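You operate a simulated robot arm through the tools that you are given. There is no shell and no other tool. Be economical: measure what you need, move in short steps, check, and stop when the job is done.

Carry out the task below with a simulated two-armed robot. There is one attempt and no reset: what you move stays moved.

Task
Pick up the brown element carton from the top of the workbench with one hand, pass it to the other hand and put it on the end of the right wall shelf. Set down upright: brown element carton.

The check looks at the end state, three seconds after you hand in, the way a careful person would. Anything else that was tipped, shoved, dropped, spilled or broken makes it a failure.

Robot
Two 7-joint arms with two-finger parallel grippers on one trunk, on a base that drives. Base frame: it is fixed to the floor where the robot stands at the start and does not move with it; the origin is under the middle of the robot, x ahead of it, y to its left, z up; the surface under the hand at the start is at about z = 0.85. Units: m, rad, N and s.
The left shoulder is at the start at [0.06, 0.189, 1.094], the right one opposite. With the tool pointing down near the work surface each hand reaches from about 0.1 to 0.64 m from the robot's upright axis, wherever it stands, measured 20 degrees to its own side. Places, roughly: end of the right wall shelf (23x15 cm) [-1.16, 0.2, 0.8]. Payload 3.43 kg a hand.
The TCP of each hand is the grasp point between the finger pads, 0.03 m short of the fingertips. In the tool frame z runs along the fingers and y along their closing line. The gripper opens to 0.094 m. The fingers are 0.028 m wide and 0.01 m thick; the gripper's body (0.05 by 0.096 m) begins 0.055 m behind the TCP.
Orientation is told as [roll, pitch, yaw] about the base's x, y, z axes, in that order, counted from this pose: with the fingers straight down and closing along the base's y, the tool's x points along the base's -x, its y along +y and its z along -z.

Tools
- The arms move only by the tool play_rows. It takes "left_plan", "right_plan" or both (then of equal length, played together; a hand with none holds still); each is a list of rows, each a list of 7 numbers: the turn, a rotation vector about the tool's x, y, z in rad, then the shift along the tool's x, y, z in m, then the gripper command, from -1 (shut) to 1 (fully open), values between in proportion. In form: [[rx, ry, rz, tx, ty, tz, claw], ...]. A call has 1 to 10 rows; each row is the pose to reach, as a shift and turn from the pose commanded when the call began, along the tool's axes at that moment. Each row takes 0.2 s and may step no farther than 0.05 m and 0.15 rad from the row before; otherwise, or with a gripper value out of range, the whole call is refused. Where a pose cannot be reached the arm comes as near as it can. A force on the tool above 40 N (or 10 N above the force at the start of the call, whichever is more), or a blocked arm, ends the call early, and 0.2 s more pass. Each finger travels about 0.153 m/s and halts on what it meets, pressing with about 26 N; the grip force reading is that of the motor and also rises with nothing between the fingers. The clock runs only during rows and for 0.2 s after the last one: add rows that repeat a pose to give the fingers time. It gives the time, the measured TCP pose, the force on the tool (base axes), the opening and the grip force at its end, in the units of the frame above (readings bear some noise), with the torque about the TCP (base axes, N m) and any sound that the robot's microphone picked up.
- Cameras (640 x 400 px; columns grow to the right, rows downward): "scene" is now at [0.0208, -0.0148, 1.6484]; the picture's right is [-0.17, -0.99, 0.00], its down [-0.71, 0.12, -0.70] and it looks along [0.69, -0.12, -0.72] (base axes); focal length 294 px, centre (320, 200). "left" rides on the left gripper at [0.076, -0.014, -0.102] in its tool frame; the picture's right is [0.18, 0.98, 0.00], its down [-0.75, 0.14, -0.64] and it looks along [-0.63, 0.12, 0.77] (tool axes); focal length 243 px, centre (320, 200). "right" rides on the right gripper at [0.076, 0.014, -0.102] in its tool frame; the picture's right is [-0.18, 0.98, 0.00], its down [-0.75, -0.14, -0.64] and it looks along [-0.63, -0.12, 0.77] (tool axes); focal length 243 px, centre (320, 200). There is no depth. A picture from a camera that has moved, and an enlarged one, comes with that camera's place and axes in the base frame and with its lens.
- capture(camera): a new picture of that camera. No time passes.
- slide_trunk(by): slides the trunk up (or, below 0, down) by that many m; the arms and the scene camera ride with it, the base frame stays. It gives what a move gives, with no picture.
- steer(legs): drives the robot by 1 to 6 legs, each [ahead, left, turn to the left] in m, m and rad, along the robot's own axes; the way and the turn of a leg run together, so that a leg with both is an arc; at most 1.5 m and 3.142 rad a leg. The arms and the cameras ride along, it lands a little off, and it stops where it bumps. It gives what a move gives.
- turn_head(pan, tilt): turns the head with the scene camera to pan (to the left, within 1.501 rad either way) and tilt (down, from -0.506 to 1.204), counted from straight ahead of the robot. It gives what a move gives.
- close_up(camera, box): a new picture of the part [left, top, right, bottom] of that camera's present view, enlarged. No time passes.
- hand_in(): hands the job in; it is judged then, once.

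Work in short steps. Places have to be worked out from the pictures, the camera data and where the tool is seen: move nearer, look again, correct. Check each grasp and each placing, and mend what went wrong. You have 120 turns and 88 pictures in all, those below and enlarged ones among them. Open the grippers and draw the arms clear of the work before you hand the job in, unless the task says otherwise; then end with one line.

The tools are called as a command line: name --argument value ..., lists and objects as JSON in quotes. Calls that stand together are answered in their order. play_rows: Moves the arms, as the interface text tells. Its arguments: {"type":"object","properties":{"left_plan":{"type":"array","items":{"type":"array","items":{"type":"number"}}},"right_plan":{"type":"array","items":{"type":"array","items":{"type":"number"}}}},"required":[]} The other tools are called the same way: slide_trunk (by) slides the trunk up or down; steer (legs) drives the base; turn_head (pan, tilt) turns the head that bears the scene camera; capture (camera) takes a picture; close_up (camera, box) takes an enlarged picture of a part of a camera's view; hand_in () hands the job in.

At the start:

```text
clock: 0.0
left_tcp_pos: [0.3997, 0.103, 1.1595]
left_tcp_rot: [0.0, 0.001, 0.001]
left_force: [-0.1, 0.6, -0.1]
left_moment: [-0.01, 0.0, -0.01]
left_finger_gap: 0.0942
left_grip_force: 0.1
right_tcp_pos: [0.3434, -0.227, 1.1682]
right_tcp_rot: [0.0, 0.0, 0.001]
right_force: [-0.5, -0.4, -0.5]
right_moment: [-0.01, 0.01, 0.0]
right_finger_gap: 0.0941
right_grip_force: 0.1
trunk travel left (down, up): [-0.767, 0.223]
robot x, y, heading: [0.0006, 0.0016, 0.002]
head pan, tilt: [-0.166, 0.798]
```

scene: 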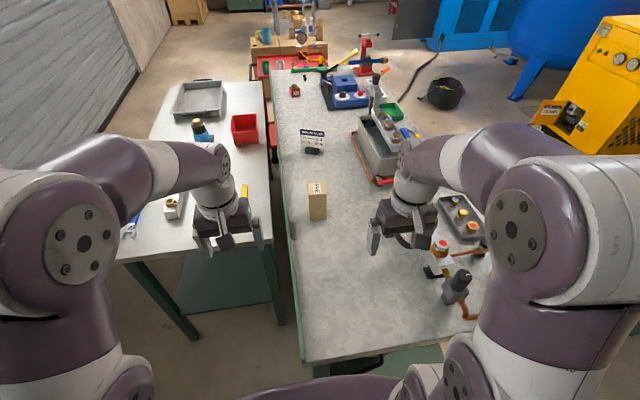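
right: 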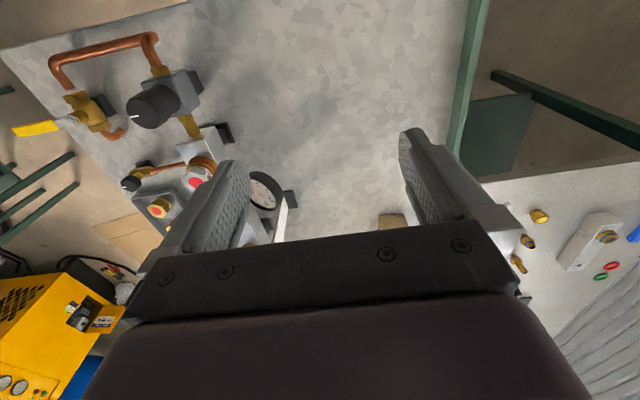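
left: 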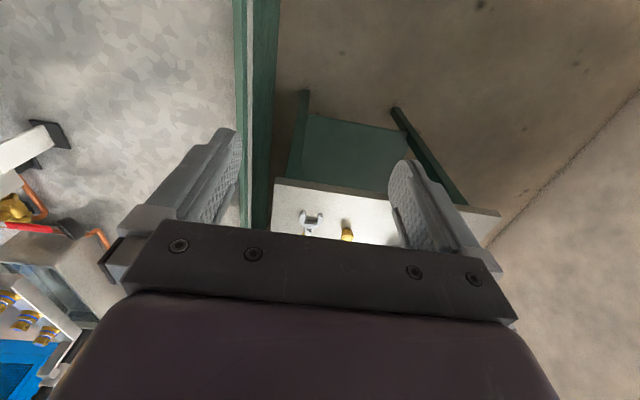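

The brown carton stands on the bench near the centre of the scene view (317,200). I take an enlarged look at it.

close_up --camera "scene" --box '[260, 150, 380, 225]'

```text
5.33 times, centred on (320, 188) of scene
camera zoom: at [0.0208, -0.0148, 1.6484], right [-0.17, -0.99, 0.0], down [-0.71, 0.12, -0.7], along [0.69, -0.12, -0.72], focal length 1565 px, centre (320, 267)
```

zoom: 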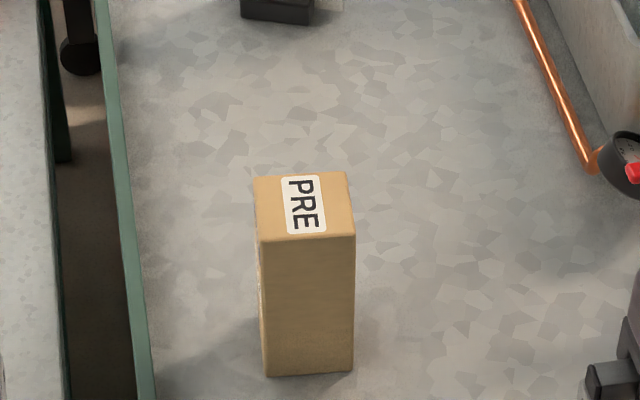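

Carton: about 6x6x12.7 cm, centred near (0.72,-0.125), top z about 0.977. Before choosing grasps I look at the surroundings to both sides toward the shelf behind.

turn_head --pan 1.5 --tilt 0.5

capture --camera "scene"

turn_head --pan -1.5 --tilt 0.5

capture --camera "scene"

```text
clock: 1.7
left_tcp_pos: [0.3996, 0.1021, 1.1604]
left_tcp_rot: [-0.001, 0.0, -0.001]
left_force: [-0.2, -0.3, -0.1]
left_moment: [-0.01, 0.03, -0.01]
left_finger_gap: 0.0941
left_grip_force: 0.0
right_tcp_pos: [0.3454, -0.2271, 1.1689]
right_tcp_rot: [0.001, -0.001, 0.001]
right_force: [-0.7, 0.9, 0.0]
right_moment: [0.01, 0.02, 0.03]
right_finger_gap: 0.0939
right_grip_force: 0.0
trunk travel left (down, up): [-0.767, 0.223]
robot x, y, heading: [0.002, -0.0022, -0.003]
head pan, tilt: [1.499, 0.499]
```

```text
83 pictures are left
camera scene: at [-0.0522, 0.0893, 1.6742], right [1.0, -0.07, 0.0], down [-0.03, -0.48, -0.88], along [0.06, 0.88, -0.48], focal length 294 px, centre (320, 200)
```

scene: 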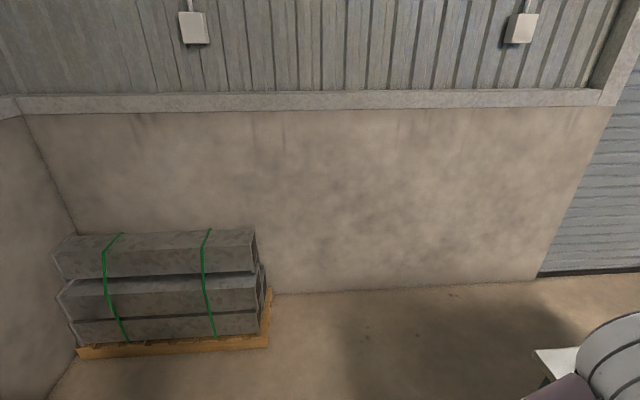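

```text
clock: 4.3
left_tcp_pos: [0.4, 0.1041, 1.1595]
left_tcp_rot: [-0.001, 0.001, 0.0]
left_force: [0.4, -0.4, -0.7]
left_moment: [0.0, -0.02, -0.01]
left_finger_gap: 0.094
left_grip_force: 0.1
right_tcp_pos: [0.3462, -0.2277, 1.1685]
right_tcp_rot: [-0.001, 0.0, 0.001]
right_force: [0.6, -0.1, -0.8]
right_moment: [-0.01, 0.03, 0.02]
right_finger_gap: 0.0937
right_grip_force: 0.0
trunk travel left (down, up): [-0.767, 0.223]
robot x, y, heading: [-0.0028, -0.0021, -0.001]
head pan, tilt: [-1.499, 0.499]
```

```text
82 pictures are left
camera scene: at [-0.0522, -0.0922, 1.6742], right [-1.0, -0.07, 0.0], down [-0.03, 0.48, -0.88], along [0.06, -0.88, -0.48], focal length 294 px, centre (320, 200)
```

scene: 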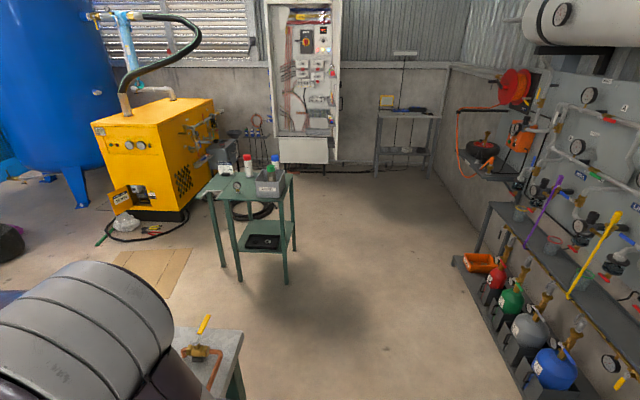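

Behind is a wall with a shelf/bench line along x≈-1.2. I back off from the bench, turn right 90° and look at the shelf.

steer --legs '[[-0.3, 0, 0], [0, 0, -1.571]]'

capture --camera "scene"

```text
clock: 10.3
left_tcp_pos: [-0.2151, -0.4031, 1.1609]
left_tcp_rot: [-0.001, 0.0, -1.619]
left_force: [-0.6, 0.5, -0.2]
left_moment: [-0.02, 0.01, 0.03]
left_finger_gap: 0.094
left_grip_force: 0.1
right_tcp_pos: [-0.5419, -0.3325, 1.1691]
right_tcp_rot: [-0.001, -0.001, -1.616]
right_force: [0.0, -0.7, -0.3]
right_moment: [-0.02, -0.03, 0.03]
right_finger_gap: 0.0938
right_grip_force: 0.0
trunk travel left (down, up): [-0.767, 0.223]
robot x, y, heading: [-0.3001, 0.0015, -1.619]
head pan, tilt: [-1.499, 0.499]
```

```text
81 pictures are left
camera scene: at [-0.3858, 0.0568, 1.6742], right [-0.02, 1.0, 0.0], down [0.48, 0.01, -0.88], along [-0.88, -0.02, -0.48], focal length 294 px, centre (320, 200)
```

scene: 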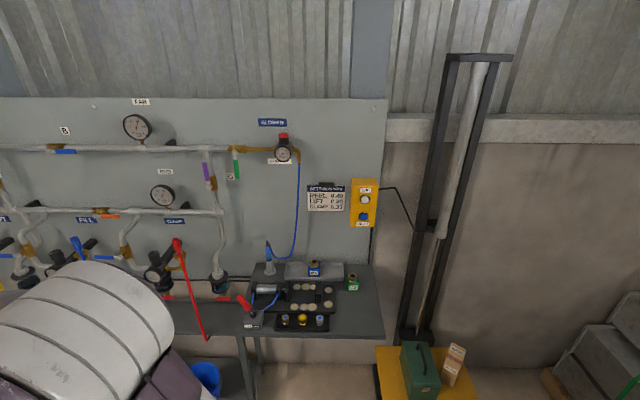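

The right end of the grey wall shelf appears near (360,310). I enlarge it.

close_up --camera "scene" --box '[230, 240, 410, 352]'

```text
3.56 times, centred on (320, 296) of scene
camera zoom: at [-0.3858, 0.0568, 1.6742], right [-0.02, 1.0, 0.0], down [0.48, 0.01, -0.88], along [-0.88, -0.02, -0.48], focal length 1043 px, centre (320, -141)
```

zoom: 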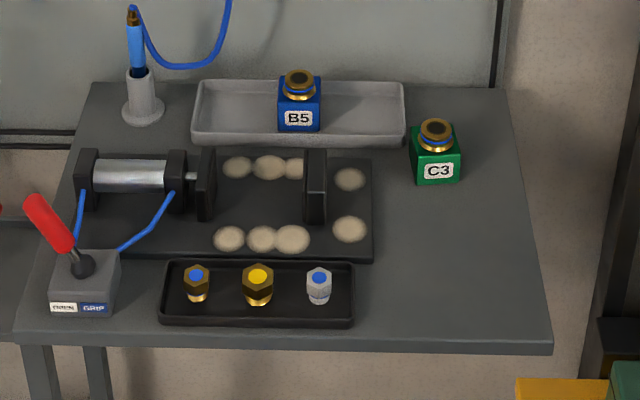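

The shelf end is open from above, free strip in front of the green "C3" block. Plan: left hand takes the carton from above, right hand takes it low from behind (pitched ~60°), and sets it on the shelf. I turn back and drive to the bench, shifted right so the carton is at the left hand's side.

steer --legs '[[0, 0, 1.619], [0.3, -0.3, 0]]'

turn_head --pan 0.0 --tilt 1.2

capture --camera "scene"

```text
clock: 16.8
left_tcp_pos: [0.4039, -0.1567, 1.1603]
left_tcp_rot: [0.0, 0.0, 0.037]
left_force: [-0.1, -0.4, -0.2]
left_moment: [0.0, -0.01, -0.03]
left_finger_gap: 0.094
left_grip_force: 0.2
right_tcp_pos: [0.3619, -0.4876, 1.1682]
right_tcp_rot: [0.0, 0.001, 0.04]
right_force: [0.3, 0.7, 0.0]
right_moment: [-0.02, -0.01, 0.0]
right_finger_gap: 0.0938
right_grip_force: 0.1
trunk travel left (down, up): [-0.767, 0.223]
robot x, y, heading: [0.0064, -0.2723, 0.036]
head pan, tilt: [-1.499, 0.499]
```

```text
clock: 18.4
left_tcp_pos: [0.4043, -0.1567, 1.1606]
left_tcp_rot: [-0.002, 0.001, 0.038]
left_force: [-0.4, 0.2, 0.0]
left_moment: [-0.01, -0.03, -0.04]
left_finger_gap: 0.0941
left_grip_force: 0.0
right_tcp_pos: [0.3617, -0.4889, 1.1694]
right_tcp_rot: [-0.001, 0.0, 0.041]
right_force: [-0.8, -0.4, 0.3]
right_moment: [-0.02, -0.03, 0.0]
right_finger_gap: 0.0941
right_grip_force: 0.1
trunk travel left (down, up): [-0.767, 0.223]
robot x, y, heading: [0.0113, -0.271, 0.039]
head pan, tilt: [0.0, 1.201]
```

```text
79 pictures are left
camera scene: at [0.0061, -0.2761, 1.6206], right [0.04, -1.0, 0.0], down [-0.93, -0.04, -0.36], along [0.36, 0.01, -0.93], focal length 294 px, centre (320, 200)
```

scene: 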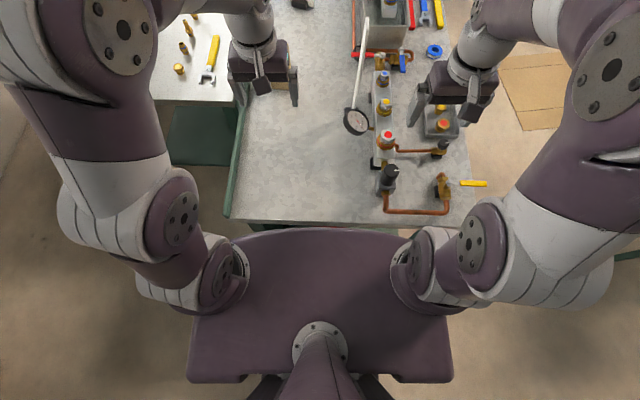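

The chest front is at about x≈0.15, bench edge x≈0.24; the carton is about 10 cm beyond comfortable reach. I drive ahead 9 cm gently and straighten, then check.

steer --legs '[[0.09, 0.0, -0.039]]'

turn_head --pan 0.1 --tilt 0.85

capture --camera "scene"

```text
clock: 19.6
left_tcp_pos: [0.4286, -0.1616, 1.1608]
left_tcp_rot: [0.0, -0.002, 0.026]
left_force: [-1.0, 0.6, 0.9]
left_moment: [0.01, -0.02, 0.04]
left_finger_gap: 0.0941
left_grip_force: 0.0
right_tcp_pos: [0.3831, -0.4907, 1.1685]
right_tcp_rot: [0.0, -0.002, 0.027]
right_force: [-1.0, -0.7, -0.1]
right_moment: [0.01, -0.04, 0.01]
right_finger_gap: 0.0942
right_grip_force: 0.0
trunk travel left (down, up): [-0.767, 0.223]
robot x, y, heading: [0.0357, -0.2714, 0.025]
head pan, tilt: [0.0, 1.201]
stopped in leg 1: the robot was blocked; the commanded pose is now the measured one
```

```text
clock: 20.4
left_tcp_pos: [0.4336, -0.1601, 1.1593]
left_tcp_rot: [0.0, 0.001, 0.025]
left_force: [0.8, 0.0, 0.1]
left_moment: [-0.03, -0.01, -0.02]
left_finger_gap: 0.0938
left_grip_force: 0.1
right_tcp_pos: [0.3861, -0.4921, 1.1687]
right_tcp_rot: [0.0, -0.002, 0.025]
right_force: [0.2, -0.3, -0.5]
right_moment: [-0.01, 0.01, -0.03]
right_finger_gap: 0.0938
right_grip_force: 0.0
trunk travel left (down, up): [-0.767, 0.223]
robot x, y, heading: [0.0337, -0.2729, 0.026]
head pan, tilt: [0.099, 0.85]
```

```text
78 pictures are left
camera scene: at [0.0544, -0.2666, 1.6442], right [0.12, -0.99, 0.0], down [-0.75, -0.09, -0.66], along [0.65, 0.08, -0.75], focal length 294 px, centre (320, 200)
```

scene: 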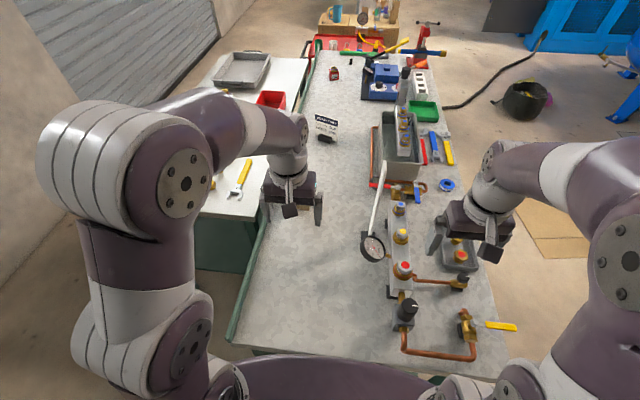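

The base was blocked at x≈0.035 (nothing appears displaced). From here a straight-down reach is too short, so the left hand will take the carton low with the fingers pitched ~55° forward, and the right hand will later take it from the top. I pitch the left hand and lower it in front of the carton.

play_rows --left_plan '[[0, -0.137, 0, -0.01, 0.005, 0.02, 1], [0, -0.274, 0, -0.02, 0.01, 0.04, 1], [0, -0.411, 0, -0.03, 0.014, 0.06, 1], [0, -0.548, 0, -0.04, 0.019, 0.08, 1], [0, -0.685, 0, -0.05, 0.024, 0.1, 1], [0, -0.822, 0, -0.06, 0.028, 0.12, 1], [0, -0.96, 0, -0.068, 0.033, 0.14, 1], [0, -0.96, 0, -0.068, 0.033, 0.14, 1]]'

capture --camera "left"

capture --camera "scene"

```text
clock: 22.2
left_tcp_pos: [0.5006, -0.1289, 1.0198]
left_tcp_rot: [0.001, -0.962, 0.027]
left_force: [-0.6, -0.5, -0.1]
left_moment: [0.0, -0.01, 0.0]
left_finger_gap: 0.0942
left_grip_force: 0.1
left hand out of reach, approached as far as the arm can: row 5, 6
right_tcp_pos: [0.385, -0.4924, 1.1681]
right_tcp_rot: [0.002, -0.001, 0.026]
right_force: [0.1, 1.0, 0.5]
right_moment: [-0.01, 0.01, -0.01]
right_finger_gap: 0.0942
right_grip_force: 0.1
trunk travel left (down, up): [-0.767, 0.223]
robot x, y, heading: [0.0329, -0.2716, 0.024]
head pan, tilt: [0.099, 0.85]
```

```text
77 pictures are left
camera left: at [0.3722, -0.1463, 1.0156], right [-0.13, 0.98, -0.15], down [-0.1, 0.14, 0.99], along [0.99, 0.14, 0.08], focal length 243 px, centre (320, 200)
```

left: 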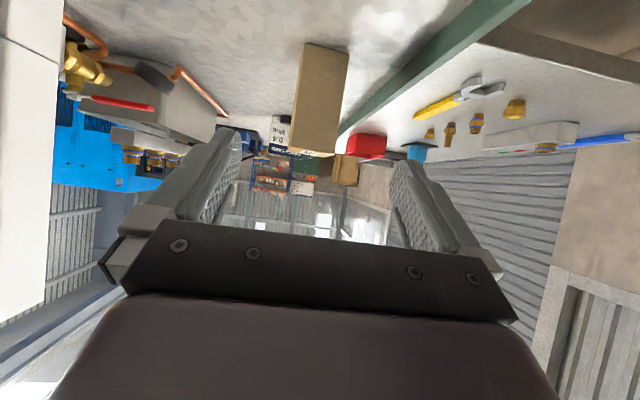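

```text
76 pictures are left
camera scene: at [0.0535, -0.267, 1.6443], right [0.12, -0.99, 0.0], down [-0.75, -0.09, -0.66], along [0.65, 0.08, -0.75], focal length 294 px, centre (320, 200)
```

scene: 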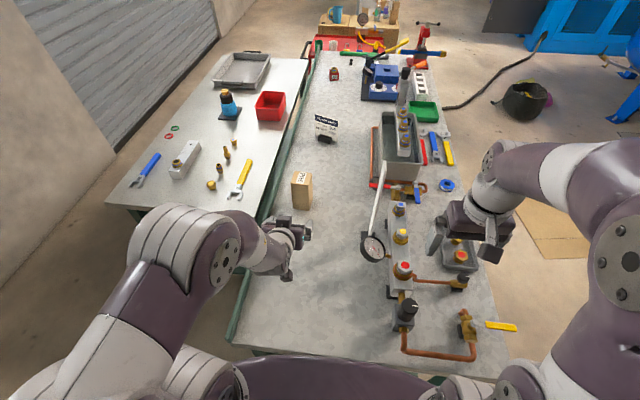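

The left camera agrees: carton near face at x≈0.688, y≈-0.124, base z 0.85. I lower the left hand to grip height about 8 cm short of the carton and look again.

play_rows --left_plan '[[0, 0, 0, 0.01, 0, 0.039, 1], [0, 0, 0, 0.02, 0, 0.078, 1], [0, 0, 0, 0.03, 0.001, 0.117, 1], [0, 0, 0, 0.04, 0.001, 0.156, 1], [0, 0, 0, 0.04, 0.001, 0.156, 1]]'

capture --camera "left"

close_up --camera "scene" --box '[220, 140, 380, 240]'

```text
clock: 23.4
left_tcp_pos: [0.6008, -0.1244, 0.8982]
left_tcp_rot: [0.0, -0.962, 0.025]
left_force: [0.5, 0.5, -0.3]
left_moment: [0.02, -0.01, 0.02]
left_finger_gap: 0.0938
left_grip_force: 0.2
left hand out of reach, approached as far as the arm can: row 4
right_tcp_pos: [0.3823, -0.4915, 1.1699]
right_tcp_rot: [0.0, -0.003, 0.025]
right_force: [0.5, 0.6, 0.6]
right_moment: [-0.01, -0.01, 0.01]
right_finger_gap: 0.0939
right_grip_force: 0.0
trunk travel left (down, up): [-0.767, 0.223]
robot x, y, heading: [0.0338, -0.2713, 0.029]
head pan, tilt: [0.099, 0.85]
```

```text
75 pictures are left
camera left: at [0.4751, -0.1418, 0.8939], right [-0.13, 0.98, -0.15], down [-0.1, 0.14, 0.99], along [0.99, 0.14, 0.08], focal length 243 px, centre (320, 200)
```

left: 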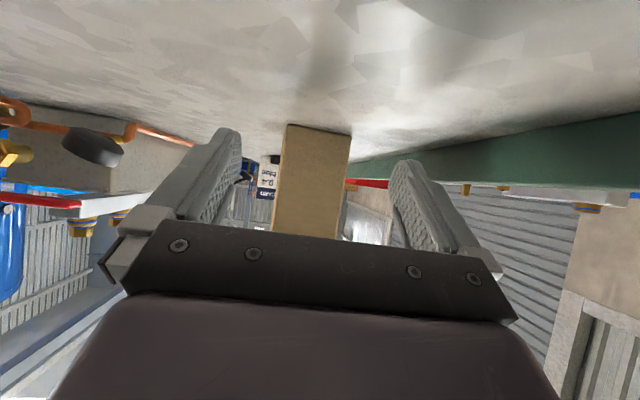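

```text
4.00 times, centred on (300, 190) of scene
camera zoom: at [0.0506, -0.266, 1.6443], right [0.12, -0.99, 0.0], down [-0.74, -0.09, -0.66], along [0.66, 0.08, -0.75], focal length 1174 px, centre (400, 240)
```

zoom: 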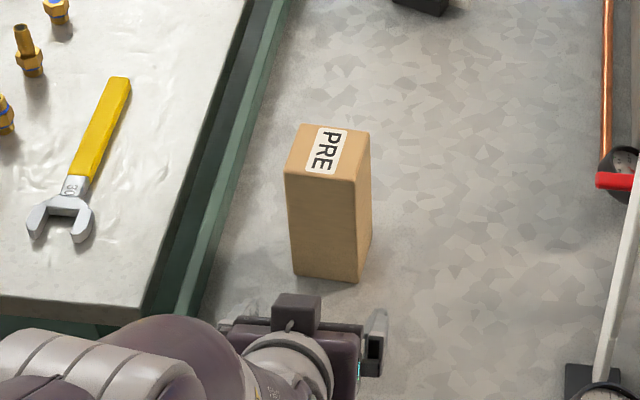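

The carton is centred between the fingers and nearly aligned. I slide the hand horizontally forward around it in small steps.

play_rows --left_plan '[[0, 0, 0, -0.014, 0, 0.022, 1], [0, 0, 0, -0.029, -0.001, 0.043, 1], [0, 0, 0, -0.043, -0.001, 0.065, 1], [0, 0, 0, -0.058, -0.002, 0.087, 1], [0, 0, 0, -0.058, -0.002, 0.087, 1], [0, 0, 0, -0.058, -0.002, 0.087, 1]]'

close_up --camera "scene" --box '[220, 140, 380, 240]'

capture --camera "left"

```text
clock: 24.8
left_tcp_pos: [0.7093, -0.1207, 0.8965]
left_tcp_rot: [-0.001, -0.958, 0.025]
left_force: [0.0, 0.1, 0.6]
left_moment: [0.01, -0.04, -0.01]
left_finger_gap: 0.0937
left_grip_force: 0.1
right_tcp_pos: [0.3855, -0.4906, 1.1694]
right_tcp_rot: [0.001, 0.0, 0.027]
right_force: [0.0, 0.3, -1.2]
right_moment: [0.01, -0.01, -0.03]
right_finger_gap: 0.0942
right_grip_force: 0.0
trunk travel left (down, up): [-0.767, 0.223]
robot x, y, heading: [0.0357, -0.2715, 0.022]
head pan, tilt: [0.099, 0.85]
```

```text
4.00 times, centred on (300, 190) of scene
camera zoom: at [0.0539, -0.2666, 1.6442], right [0.12, -0.99, 0.0], down [-0.75, -0.09, -0.66], along [0.65, 0.08, -0.75], focal length 1174 px, centre (400, 240)
```

zoom: 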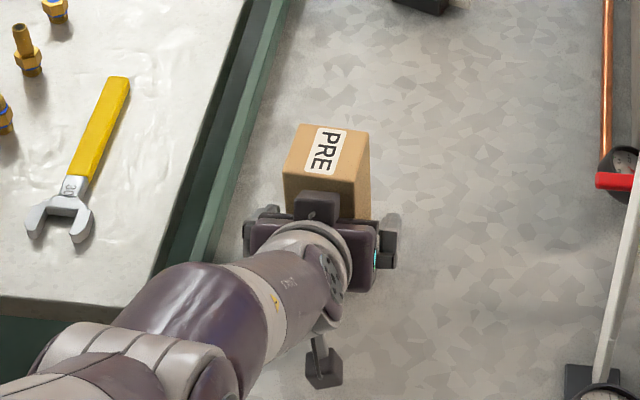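

```text
72 pictures are left
camera left: at [0.5822, -0.139, 0.8927], right [-0.13, 0.98, -0.15], down [-0.1, 0.14, 0.99], along [0.99, 0.14, 0.08], focal length 243 px, centre (320, 200)
```

left: 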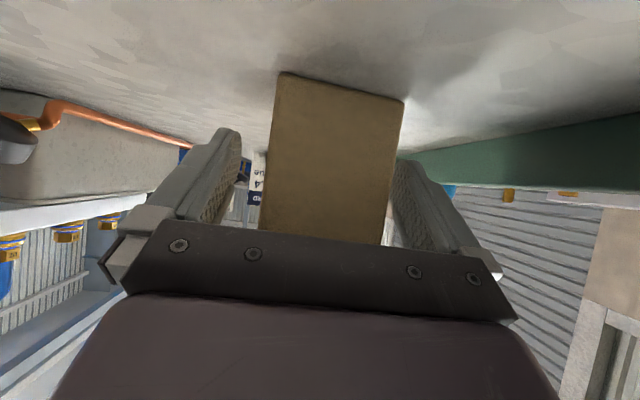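

The carton sits between the fingers, centred within about 2 mm, no contact force. I close gradually.

play_rows --left_plan '[[0, 0, 0, 0, 0, 0, 0.6], [0, 0, 0, 0, 0, 0, 0.4], [0, 0, 0, 0, 0, 0, 0.3], [0, 0, 0, 0, 0, 0, 0.2], [0, 0, 0, 0, 0, 0, 0.1], [0, 0, 0, 0, 0, 0, -0.2], [0, 0, 0, 0, 0, 0, -0.2]]'

capture --camera "left"

```text
clock: 26.4
left_tcp_pos: [0.7078, -0.1222, 0.8969]
left_tcp_rot: [0.001, -0.96, 0.025]
left_force: [-0.7, -0.9, 1.2]
left_moment: [-0.13, -0.11, -0.06]
left_finger_gap: 0.0646
left_grip_force: 25.8
right_tcp_pos: [0.3845, -0.4916, 1.1683]
right_tcp_rot: [0.001, -0.001, 0.025]
right_force: [0.6, -1.1, 0.2]
right_moment: [-0.03, 0.0, -0.02]
right_finger_gap: 0.0937
right_grip_force: 0.1
trunk travel left (down, up): [-0.767, 0.223]
robot x, y, heading: [0.0377, -0.273, 0.025]
head pan, tilt: [0.099, 0.85]
```

```text
71 pictures are left
camera left: at [0.5817, -0.1392, 0.8931], right [-0.13, 0.98, -0.15], down [-0.1, 0.14, 0.99], along [0.99, 0.14, 0.08], focal length 243 px, centre (320, 200)
```

left: 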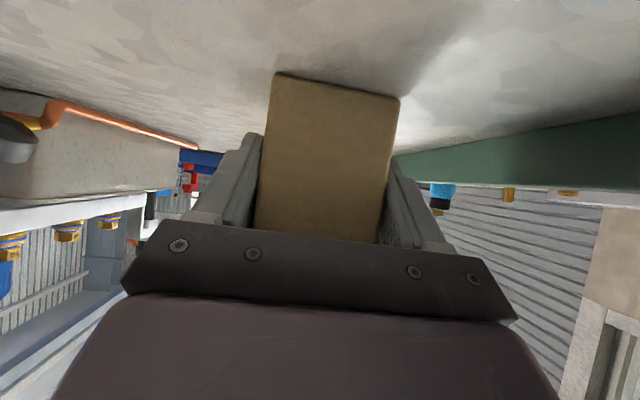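

Gripped at 6.5 cm opening. I lift 4 cm straight up and check.

play_rows --left_plan '[[0, 0, 0, 0, 0, 0, -0.6], [0, 0, 0, -0.008, 0, -0.006, -0.6], [0, 0, 0, -0.016, 0, -0.012, -0.6], [0, 0, 0, -0.033, 0, -0.023, -0.6], [0, 0, 0, -0.033, 0, -0.023, -0.6]]'

capture --camera "scene"

capture --camera "left"

```text
clock: 27.6
left_tcp_pos: [0.7092, -0.1226, 0.9365]
left_tcp_rot: [-0.002, -0.959, 0.024]
left_force: [0.1, 0.1, -0.7]
left_moment: [0.0, 0.03, -0.01]
left_finger_gap: 0.0646
left_grip_force: 25.7
right_tcp_pos: [0.3851, -0.4918, 1.1677]
right_tcp_rot: [-0.001, 0.0, 0.026]
right_force: [0.4, -0.2, 0.0]
right_moment: [0.01, 0.01, 0.0]
right_finger_gap: 0.0941
right_grip_force: 0.0
trunk travel left (down, up): [-0.767, 0.223]
robot x, y, heading: [0.0375, -0.2752, 0.025]
head pan, tilt: [0.099, 0.85]
```

```text
70 pictures are left
camera scene: at [0.0541, -0.2665, 1.6442], right [0.12, -0.99, 0.0], down [-0.75, -0.09, -0.66], along [0.65, 0.08, -0.75], focal length 294 px, centre (320, 200)
```

scene: 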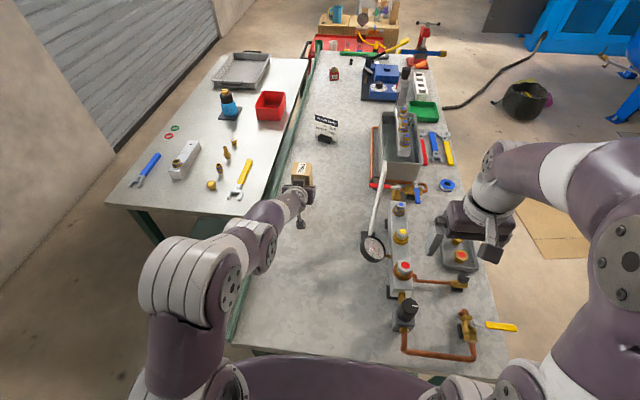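

```text
69 pictures are left
camera left: at [0.5821, -0.14, 0.9325], right [-0.13, 0.98, -0.15], down [-0.1, 0.14, 0.99], along [0.99, 0.14, 0.08], focal length 243 px, centre (320, 200)
```

left: 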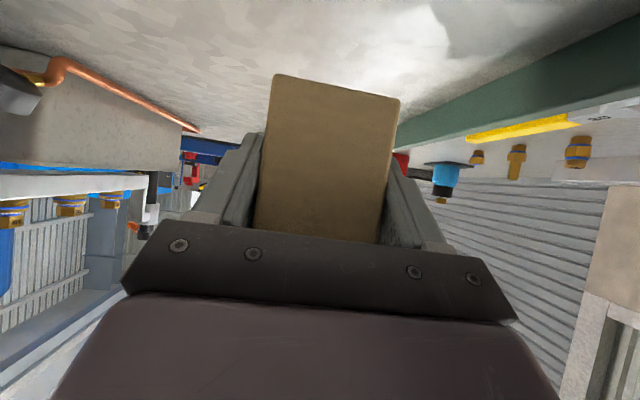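

The carton is held firmly and upright. I bring it back and up to in front of the robot, over clear bench.

play_rows --left_plan '[[0, 0, 0, 0.005, -0.01, -0.038, -0.6], [0, 0, 0, 0.01, -0.02, -0.077, -0.6], [0, 0, 0, 0.015, -0.03, -0.115, -0.6], [0, 0, 0, 0.021, -0.041, -0.153, -0.6], [0, 0, 0, 0.026, -0.051, -0.192, -0.6], [0, 0, 0, 0.031, -0.061, -0.23, -0.6], [0, 0, 0, 0.036, -0.071, -0.2685, -0.6], [0, 0, 0, 0.036, -0.071, -0.2685, -0.6]]'

capture --camera "scene"

capture --camera "right"

```text
clock: 29.4
left_tcp_pos: [0.4706, -0.1994, 1.0616]
left_tcp_rot: [-0.001, -0.96, 0.027]
left_force: [0.9, 0.1, -2.2]
left_moment: [-0.03, 0.0, 0.0]
left_finger_gap: 0.0644
left_grip_force: 26.1
right_tcp_pos: [0.3856, -0.4913, 1.1682]
right_tcp_rot: [0.001, 0.0, 0.026]
right_force: [-0.1, -0.3, 0.1]
right_moment: [0.03, -0.02, -0.01]
right_finger_gap: 0.0941
right_grip_force: 0.1
trunk travel left (down, up): [-0.767, 0.223]
robot x, y, heading: [0.0376, -0.276, 0.023]
head pan, tilt: [0.099, 0.85]
```

```text
68 pictures are left
camera scene: at [0.0542, -0.2661, 1.6442], right [0.12, -0.99, 0.0], down [-0.75, -0.09, -0.66], along [0.65, 0.08, -0.75], focal length 294 px, centre (320, 200)
```

scene: 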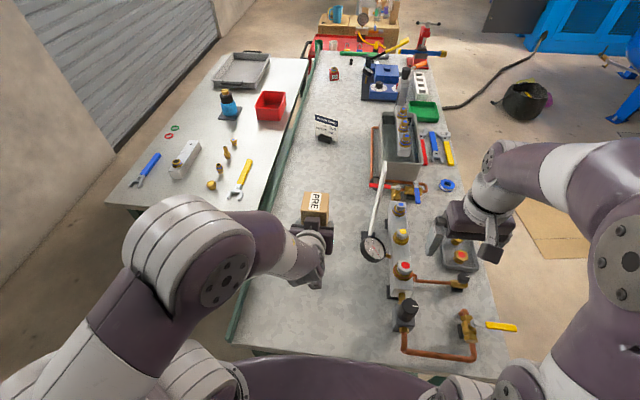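

```text
67 pictures are left
camera right: at [0.3089, -0.4792, 1.2708], right [0.16, 0.99, 0.0], down [0.76, -0.12, 0.64], along [0.63, -0.1, -0.77], focal length 243 px, centre (320, 200)
```

right: 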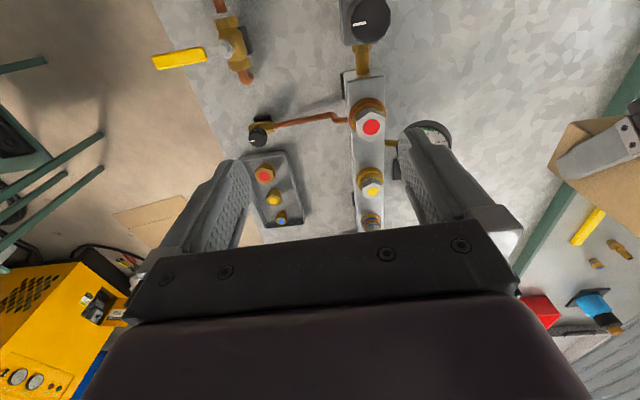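

I enlarge the held carton to locate its top precisely.

close_up --camera "scene" --box '[260, 170, 372, 240]'

```text
5.71 times, centred on (316, 205) of scene
camera zoom: at [0.0542, -0.2661, 1.6442], right [0.12, -0.99, 0.0], down [-0.75, -0.09, -0.66], along [0.65, 0.08, -0.75], focal length 1677 px, centre (343, 171)
```

zoom: 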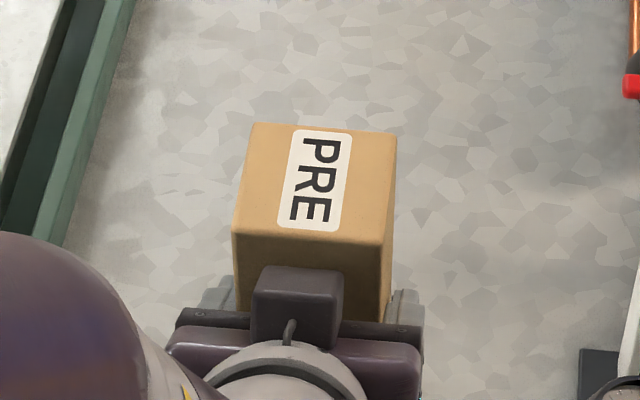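

The carton centre is ≈(0.482,-0.203), top ≈1.142, 5.8 cm wide, aligned with the hand. I shift the left hand slightly toward the middle and lower, while the right hand rises to prepare its approach from above.

play_rows --left_plan '[[0, 0, 0, 0.011, -0.013, 0.008, -0.6], [0, 0, 0, 0.022, -0.026, 0.015, -0.6], [0, 0, 0, 0.033, -0.04, 0.023, -0.6], [0, 0, 0, 0.033, -0.04, 0.023, -0.6]]' --right_plan '[[0, 0, 0, 0, 0, -0.02, 1], [0, 0, 0, 0, 0, -0.04, 1], [0, 0, 0, 0, 0, -0.06, 1], [0, 0, 0, 0, 0, -0.06, 1]]'

close_up --camera "scene" --box '[260, 170, 420, 270]'

```text
clock: 30.4
left_tcp_pos: [0.4691, -0.2406, 1.0184]
left_tcp_rot: [0.0, -0.961, 0.025]
left_force: [-1.5, 0.0, -1.2]
left_moment: [0.0, 0.01, 0.01]
left_finger_gap: 0.0642
left_grip_force: 26.3
right_tcp_pos: [0.38, -0.4877, 1.1811]
right_tcp_rot: [0.0, 0.0, 0.025]
right_force: [-0.2, -0.3, 1.0]
right_moment: [0.02, -0.02, 0.0]
right_finger_gap: 0.0941
right_grip_force: 0.0
right hand out of reach, approached as far as the arm can: row 1, 2, 3, 4
trunk travel left (down, up): [-0.767, 0.223]
robot x, y, heading: [0.0348, -0.2731, 0.027]
head pan, tilt: [0.099, 0.85]
```

```text
4.00 times, centred on (340, 220) of scene
camera zoom: at [0.0535, -0.2662, 1.6442], right [0.12, -0.99, 0.0], down [-0.75, -0.09, -0.66], along [0.65, 0.08, -0.75], focal length 1174 px, centre (240, 120)
```

zoom: 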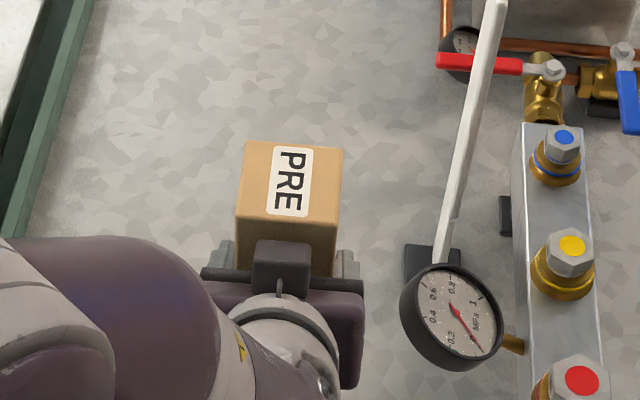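

The right hand tops out at z≈1.18 (fingertips 1.15), which still clears the carton top (≈1.10) by 5 cm. Carton centre is (0.482,-0.244); I move the right hand across above it in two steps.

play_rows --right_plan '[[0, 0, 0, -0.018, 0.04, 0, 1], [0, 0, 0, -0.037, 0.08, 0, 1], [0, 0, 0, -0.056, 0.12, 0, 1], [0, 0, 0, -0.075, 0.15, 0, 1], [0, 0, 0, -0.075, 0.15, 0, 1]]'

capture --camera "scene"

```text
clock: 31.6
left_tcp_pos: [0.4691, -0.2407, 1.0188]
left_tcp_rot: [0.003, -0.96, 0.025]
left_force: [-0.3, -0.4, -1.1]
left_moment: [0.01, 0.01, -0.03]
left_finger_gap: 0.0641
left_grip_force: 25.6
right_tcp_pos: [0.4457, -0.3447, 1.1603]
right_tcp_rot: [0.001, -0.001, 0.027]
right_force: [-1.1, -0.3, -0.6]
right_moment: [-0.02, -0.01, 0.01]
right_finger_gap: 0.0941
right_grip_force: 0.0
right hand out of reach, approached as far as the arm can: row 2, 3, 4, 5
trunk travel left (down, up): [-0.767, 0.223]
robot x, y, heading: [0.0329, -0.2735, 0.027]
head pan, tilt: [0.099, 0.85]
```

```text
64 pictures are left
camera scene: at [0.0528, -0.2671, 1.6443], right [0.12, -0.99, 0.0], down [-0.75, -0.09, -0.66], along [0.66, 0.08, -0.75], focal length 294 px, centre (320, 200)
```

scene: 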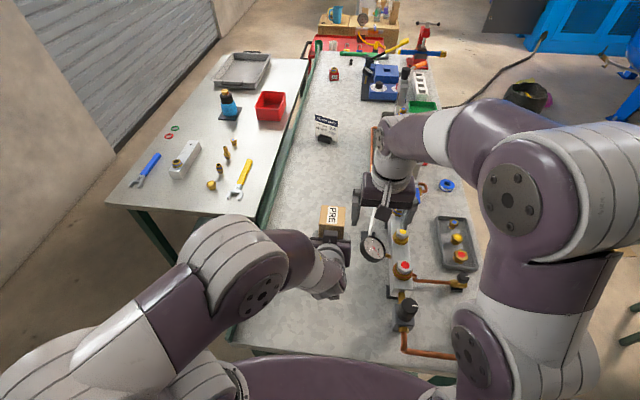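

The right arm's height limit falls with distance, so I bring the carton 3 cm nearer and 4 cm lower.

play_rows --left_plan '[[0, 0, 0, 0.017, 0, -0.001, -0.6], [0, 0, 0, 0.034, 0, -0.001, -0.6], [0, 0, 0, 0.05, 0, -0.002, -0.6], [0, 0, 0, 0.05, 0, -0.002, -0.6]]'

close_up --camera "scene" --box '[280, 170, 440, 270]'

```text
clock: 32.6
left_tcp_pos: [0.4405, -0.2404, 0.9787]
left_tcp_rot: [0.0, -0.962, 0.026]
left_force: [-0.6, -0.4, -2.2]
left_moment: [0.02, 0.02, 0.02]
left_finger_gap: 0.0645
left_grip_force: 26.4
right_tcp_pos: [0.4457, -0.3435, 1.1588]
right_tcp_rot: [-0.001, 0.0, 0.028]
right_force: [0.8, 0.2, -0.2]
right_moment: [0.02, -0.05, -0.01]
right_finger_gap: 0.0938
right_grip_force: 0.0
trunk travel left (down, up): [-0.767, 0.223]
robot x, y, heading: [0.0307, -0.2742, 0.027]
head pan, tilt: [0.099, 0.85]
```

```text
4.00 times, centred on (360, 220) of scene
camera zoom: at [0.0535, -0.2666, 1.6443], right [0.12, -0.99, 0.0], down [-0.75, -0.09, -0.66], along [0.65, 0.08, -0.75], focal length 1174 px, centre (160, 120)
```

zoom: 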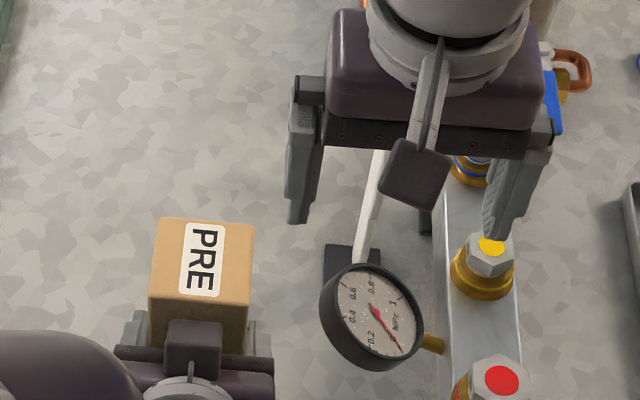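

Carton centre now (0.452,-0.244), top ≈1.06. I move the right hand over it.

play_rows --right_plan '[[0, 0, 0, -0.004, 0.033, 0, 1], [0, 0, 0, -0.008, 0.066, 0, 1], [0, 0, 0, -0.0126, 0.1, 0, 1], [0, 0, 0, -0.0126, 0.1, 0, 1]]'

close_up --camera "scene" --box '[240, 150, 400, 250]'

capture --camera "right"

```text
clock: 33.6
left_tcp_pos: [0.4417, -0.2403, 0.9798]
left_tcp_rot: [0.003, -0.961, 0.025]
left_force: [0.3, -0.1, -1.6]
left_moment: [-0.02, 0.0, 0.01]
left_finger_gap: 0.0641
left_grip_force: 25.8
right_tcp_pos: [0.4439, -0.2472, 1.1394]
right_tcp_rot: [0.001, 0.0, 0.026]
right_force: [0.8, -0.1, -0.7]
right_moment: [0.0, 0.0, -0.01]
right_finger_gap: 0.0939
right_grip_force: 0.1
right hand out of reach, approached as far as the arm can: row 1, 2, 3, 4
trunk travel left (down, up): [-0.767, 0.223]
robot x, y, heading: [0.0349, -0.2726, 0.029]
head pan, tilt: [0.099, 0.85]
```

```text
4.00 times, centred on (320, 200) of scene
camera zoom: at [0.0533, -0.2672, 1.6443], right [0.12, -0.99, 0.0], down [-0.75, -0.09, -0.66], along [0.65, 0.08, -0.75], focal length 1174 px, centre (320, 200)
```

zoom: 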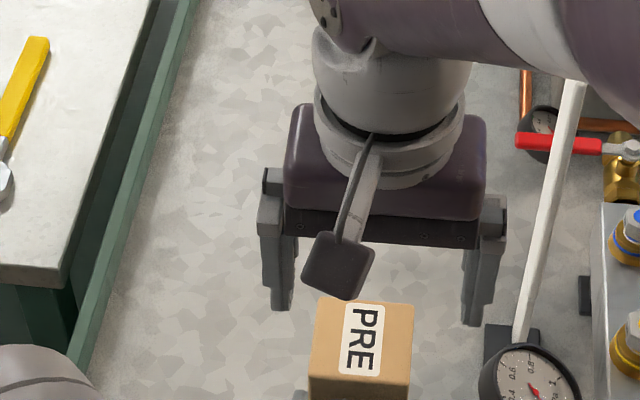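

```text
61 pictures are left
camera right: at [0.3675, -0.2362, 1.2414], right [0.16, 0.99, 0.0], down [0.76, -0.12, 0.64], along [0.63, -0.1, -0.77], focal length 243 px, centre (320, 200)
```

right: 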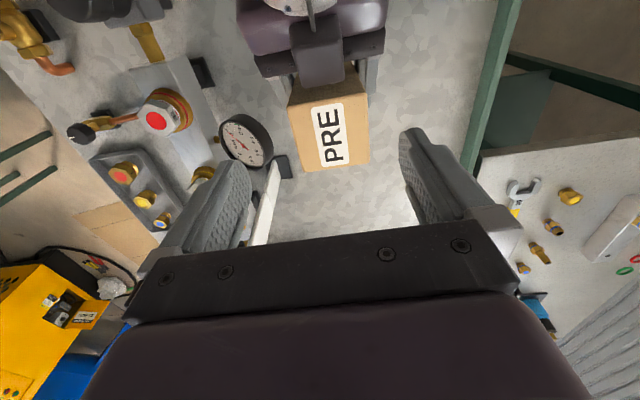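

Both hands are aligned laterally; right TCP is at z 1.139. I lower the right hand part way, cautiously, to see how the command tracks.

play_rows --right_plan '[[0, 0, 0, 0, 0, 0.02, 1], [0, 0, 0, 0, 0, 0.04, 1], [0, 0, 0, 0, 0, 0.05, 1], [0, 0, 0, 0, 0, 0.05, 1]]'

capture --camera "right"

```text
clock: 34.6
left_tcp_pos: [0.4405, -0.241, 0.9802]
left_tcp_rot: [0.0, -0.96, 0.023]
left_force: [-0.1, 0.0, -3.3]
left_moment: [0.01, 0.02, 0.0]
left_finger_gap: 0.064
left_grip_force: 27.0
right_tcp_pos: [0.4447, -0.25, 1.0898]
right_tcp_rot: [0.001, 0.0, 0.025]
right_force: [0.7, -0.8, 0.1]
right_moment: [0.01, 0.04, 0.03]
right_finger_gap: 0.094
right_grip_force: 0.0
trunk travel left (down, up): [-0.767, 0.223]
robot x, y, heading: [0.0356, -0.272, 0.03]
head pan, tilt: [0.099, 0.85]
```

```text
60 pictures are left
camera right: at [0.3678, -0.2373, 1.1918], right [0.16, 0.99, 0.0], down [0.76, -0.12, 0.64], along [0.63, -0.1, -0.77], focal length 243 px, centre (320, 200)
```

right: 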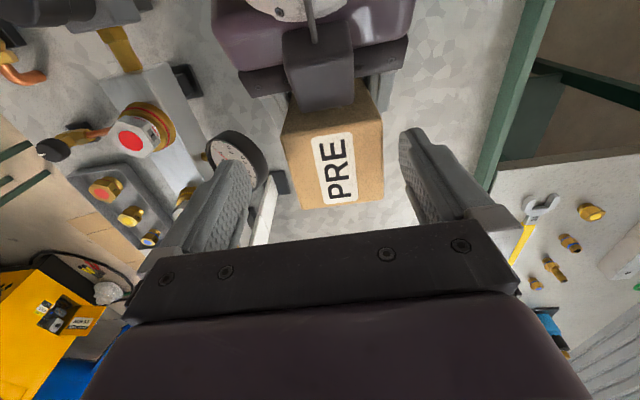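

Fingertips are level with the carton top. Carton centre from this view ≈(0.4525,-0.241); I shift right hand +12 mm x, +8 mm y, then descend 3 cm.

play_rows --right_plan '[[0, 0, 0, -0.0122, 0.0077, 0, 1], [0, 0, 0, -0.0122, 0.0077, 0.01, 1], [0, 0, 0, -0.0122, 0.0077, 0.02, 1], [0, 0, 0, -0.0122, 0.0077, 0.03, 1], [0, 0, 0, -0.0122, 0.0077, 0.03, 1]]'

capture --camera "right"

close_up --camera "scene" --box '[260, 180, 420, 280]'

```text
clock: 35.8
left_tcp_pos: [0.4416, -0.2407, 0.9792]
left_tcp_rot: [0.001, -0.96, 0.024]
left_force: [-0.2, 0.1, -3.2]
left_moment: [-0.02, 0.04, -0.01]
left_finger_gap: 0.0641
left_grip_force: 25.9
right_tcp_pos: [0.4559, -0.2433, 1.0605]
right_tcp_rot: [-0.002, 0.001, 0.024]
right_force: [-0.3, -0.1, 0.6]
right_moment: [0.01, -0.03, 0.03]
right_finger_gap: 0.0939
right_grip_force: 0.0
trunk travel left (down, up): [-0.767, 0.223]
robot x, y, heading: [0.0328, -0.275, 0.027]
head pan, tilt: [0.099, 0.85]
```

```text
59 pictures are left
camera right: at [0.3794, -0.2304, 1.1625], right [0.16, 0.99, 0.0], down [0.76, -0.12, 0.64], along [0.63, -0.1, -0.77], focal length 243 px, centre (320, 200)
```

right: 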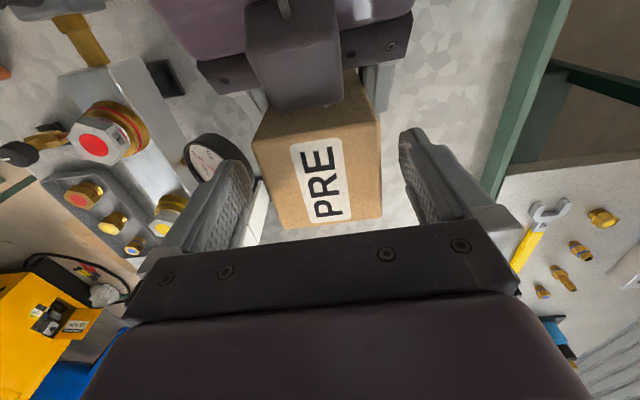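

```text
4.00 times, centred on (340, 230) of scene
camera zoom: at [0.0533, -0.2667, 1.6443], right [0.12, -0.99, 0.0], down [-0.75, -0.09, -0.66], along [0.65, 0.08, -0.75], focal length 1174 px, centre (240, 80)
```

zoom: 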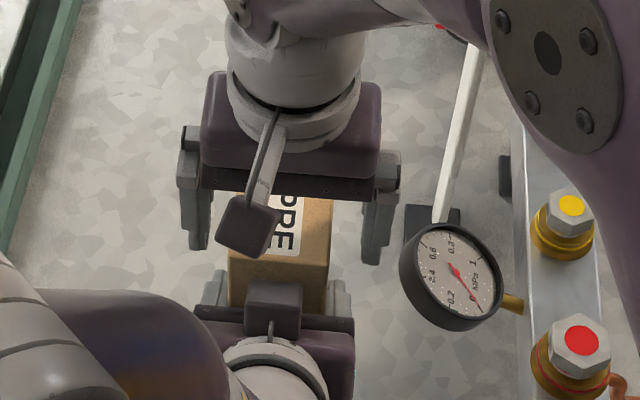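

All clear. I lower another 1.5 cm (fingertips still about 1 cm above the left fingers), nudge 3 mm, and close the right gripper gradually.

play_rows --right_plan '[[0, 0, 0, 0, 0.003, 0.008, 1], [0, 0, 0, 0, 0.003, 0.015, 1], [0, 0, 0, 0, 0.003, 0.015, 0.6], [0, 0, 0, 0, 0.003, 0.015, 0.45], [0, 0, 0, 0, 0.003, 0.015, 0.35], [0, 0, 0, 0, 0.003, 0.015, 0.25], [0, 0, 0, 0, 0.003, 0.015, 0.1], [0, 0, 0, 0, 0.003, 0.015, -0.2], [0, 0, 0, 0, 0.003, 0.015, -0.6], [0, 0, 0, 0, 0.003, 0.015, -0.6]]'

capture --camera "right"

close_up --camera "scene" --box '[260, 180, 420, 280]'

```text
clock: 38.0
left_tcp_pos: [0.4411, -0.2391, 0.9801]
left_tcp_rot: [0.0, -0.961, 0.027]
left_force: [-2.8, 9.6, 2.1]
left_moment: [-0.37, -0.16, 0.14]
left_finger_gap: 0.0642
left_grip_force: 26.0
right_tcp_pos: [0.4568, -0.2384, 1.0442]
right_tcp_rot: [0.001, 0.0, 0.025]
right_force: [3.7, -10.0, -3.2]
right_moment: [-0.27, -0.12, 0.03]
right_finger_gap: 0.0641
right_grip_force: 26.0
trunk travel left (down, up): [-0.767, 0.223]
robot x, y, heading: [0.035, -0.2761, 0.027]
head pan, tilt: [0.099, 0.85]
```

```text
57 pictures are left
camera right: at [0.3802, -0.2274, 1.1465], right [0.16, 0.99, 0.0], down [0.76, -0.12, 0.64], along [0.63, -0.1, -0.77], focal length 243 px, centre (320, 200)
```

right: 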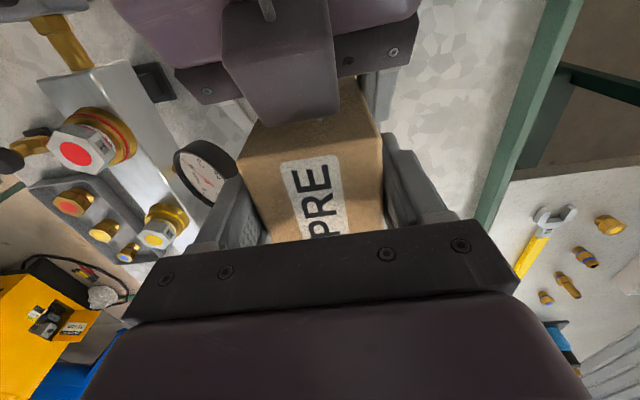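

```text
4.00 times, centred on (340, 230) of scene
camera zoom: at [0.0536, -0.2666, 1.6443], right [0.12, -0.99, 0.0], down [-0.75, -0.09, -0.66], along [0.65, 0.08, -0.75], focal length 1174 px, centre (240, 80)
```

zoom: 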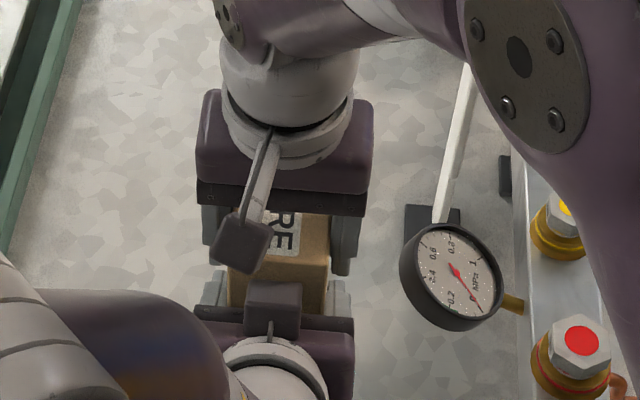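

Both hands hold it (gap 6.4 cm each), with a 10 N sideways strain. I relieve it by moving the right hand 3 mm to -y, then open the left gripper.

play_rows --right_plan '[[0, 0, 0, 0, -0.002, 0, -0.6], [0, 0, 0, 0, -0.003, 0, -0.6]]'

play_rows --left_plan '[[0, 0, 0, 0, 0, 0, 0.5], [0, 0, 0, 0, 0, 0, 1], [0, 0, 0, 0, 0, 0, 1]]'

capture --camera "left"

```text
clock: 38.6
left_tcp_pos: [0.4424, -0.2417, 0.9806]
left_tcp_rot: [-0.001, -0.961, 0.024]
left_force: [-5.1, -7.3, 5.3]
left_moment: [0.46, -0.32, 0.15]
left_finger_gap: 0.0643
left_grip_force: 26.2
right_tcp_pos: [0.4566, -0.2415, 1.0475]
right_tcp_rot: [0.003, -0.002, 0.027]
right_force: [4.6, 6.2, -4.9]
right_moment: [0.01, -0.07, -0.28]
right_finger_gap: 0.064
right_grip_force: 25.4
trunk travel left (down, up): [-0.767, 0.223]
robot x, y, heading: [0.0346, -0.2759, 0.028]
head pan, tilt: [0.099, 0.85]
```

```text
clock: 39.4
left_tcp_pos: [0.4402, -0.2406, 0.9794]
left_tcp_rot: [0.0, -0.96, 0.027]
left_force: [-0.8, 0.1, 0.2]
left_moment: [-0.02, -0.03, 0.02]
left_finger_gap: 0.0943
left_grip_force: 0.0
right_tcp_pos: [0.4561, -0.2413, 1.0451]
right_tcp_rot: [-0.001, 0.002, 0.025]
right_force: [0.0, 0.0, 0.2]
right_moment: [0.01, 0.0, 0.0]
right_finger_gap: 0.0642
right_grip_force: 26.5
trunk travel left (down, up): [-0.767, 0.223]
robot x, y, heading: [0.0367, -0.2726, 0.026]
head pan, tilt: [0.099, 0.85]
```

```text
55 pictures are left
camera left: at [0.3142, -0.2578, 0.9758], right [-0.13, 0.98, -0.15], down [-0.1, 0.14, 0.99], along [0.99, 0.14, 0.08], focal length 243 px, centre (320, 200)
```

left: 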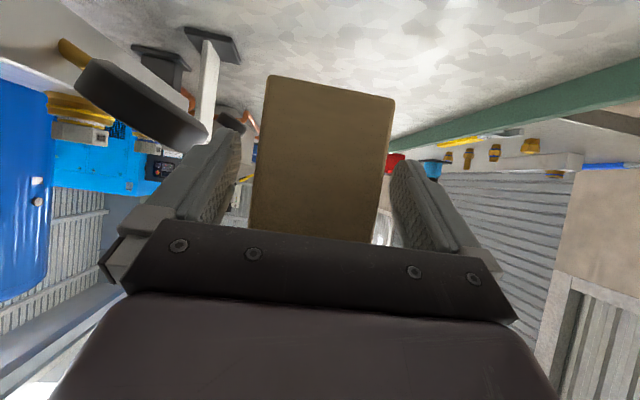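

The right hand now holds the carton alone. I withdraw the left hand 7 cm straight back, then out to the left.

play_rows --left_plan '[[0, 0, 0, 0.013, 0, -0.019, 1], [0, 0, 0, 0.027, 0, -0.038, 1], [0, 0, 0, 0.04, 0, -0.057, 1], [0, 0, 0, 0.04, 0.04, -0.057, 1], [0, 0, 0, 0.04, 0.08, -0.057, 1], [0, 0, 0, 0.04, 0.12, -0.057, 1], [0, 0, 0, 0.04, 0.15, -0.057, 1], [0, 0, 0, 0.04, 0.15, -0.057, 1]]'

capture --camera "scene"

capture --camera "right"

```text
clock: 41.2
left_tcp_pos: [0.4154, -0.0948, 0.9915]
left_tcp_rot: [0.15, -0.935, -0.093]
left_force: [0.2, -0.2, -0.3]
left_moment: [0.02, 0.01, -0.02]
left_finger_gap: 0.094
left_grip_force: 0.0
left hand out of reach, approached as far as the arm can: row 4, 5, 6, 7, 8
right_tcp_pos: [0.4567, -0.2423, 1.0452]
right_tcp_rot: [0.0, 0.004, 0.027]
right_force: [0.0, 0.4, 0.2]
right_moment: [-0.01, 0.01, 0.01]
right_finger_gap: 0.0652
right_grip_force: 26.3
trunk travel left (down, up): [-0.767, 0.223]
robot x, y, heading: [0.0327, -0.2706, 0.021]
head pan, tilt: [0.099, 0.85]
```

```text
54 pictures are left
camera scene: at [0.0535, -0.2668, 1.6443], right [0.12, -0.99, 0.0], down [-0.75, -0.09, -0.66], along [0.65, 0.08, -0.75], focal length 294 px, centre (320, 200)
```

scene: 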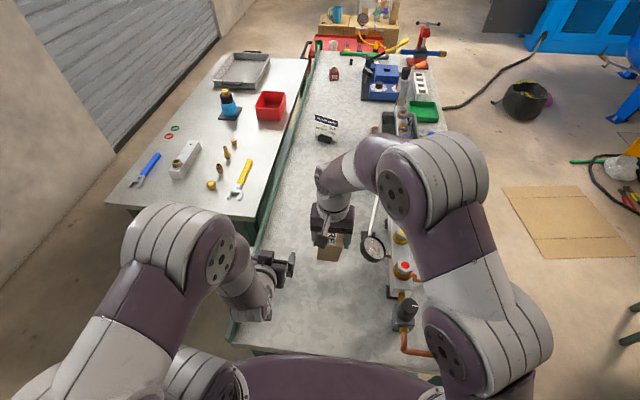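

```text
53 pictures are left
camera right: at [0.3798, -0.2303, 1.147], right [0.16, 0.99, 0.0], down [0.76, -0.12, 0.64], along [0.63, -0.1, -0.77], focal length 243 px, centre (320, 200)
```

right: 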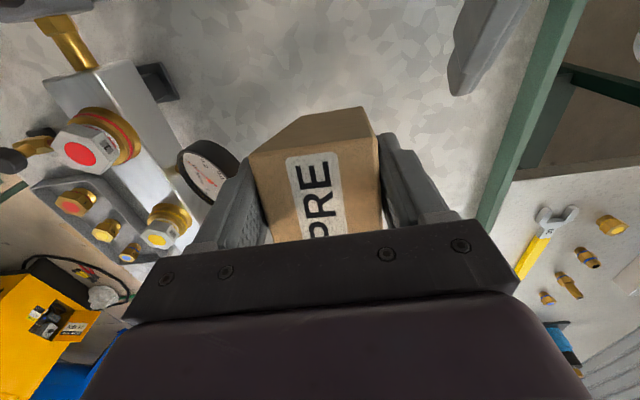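

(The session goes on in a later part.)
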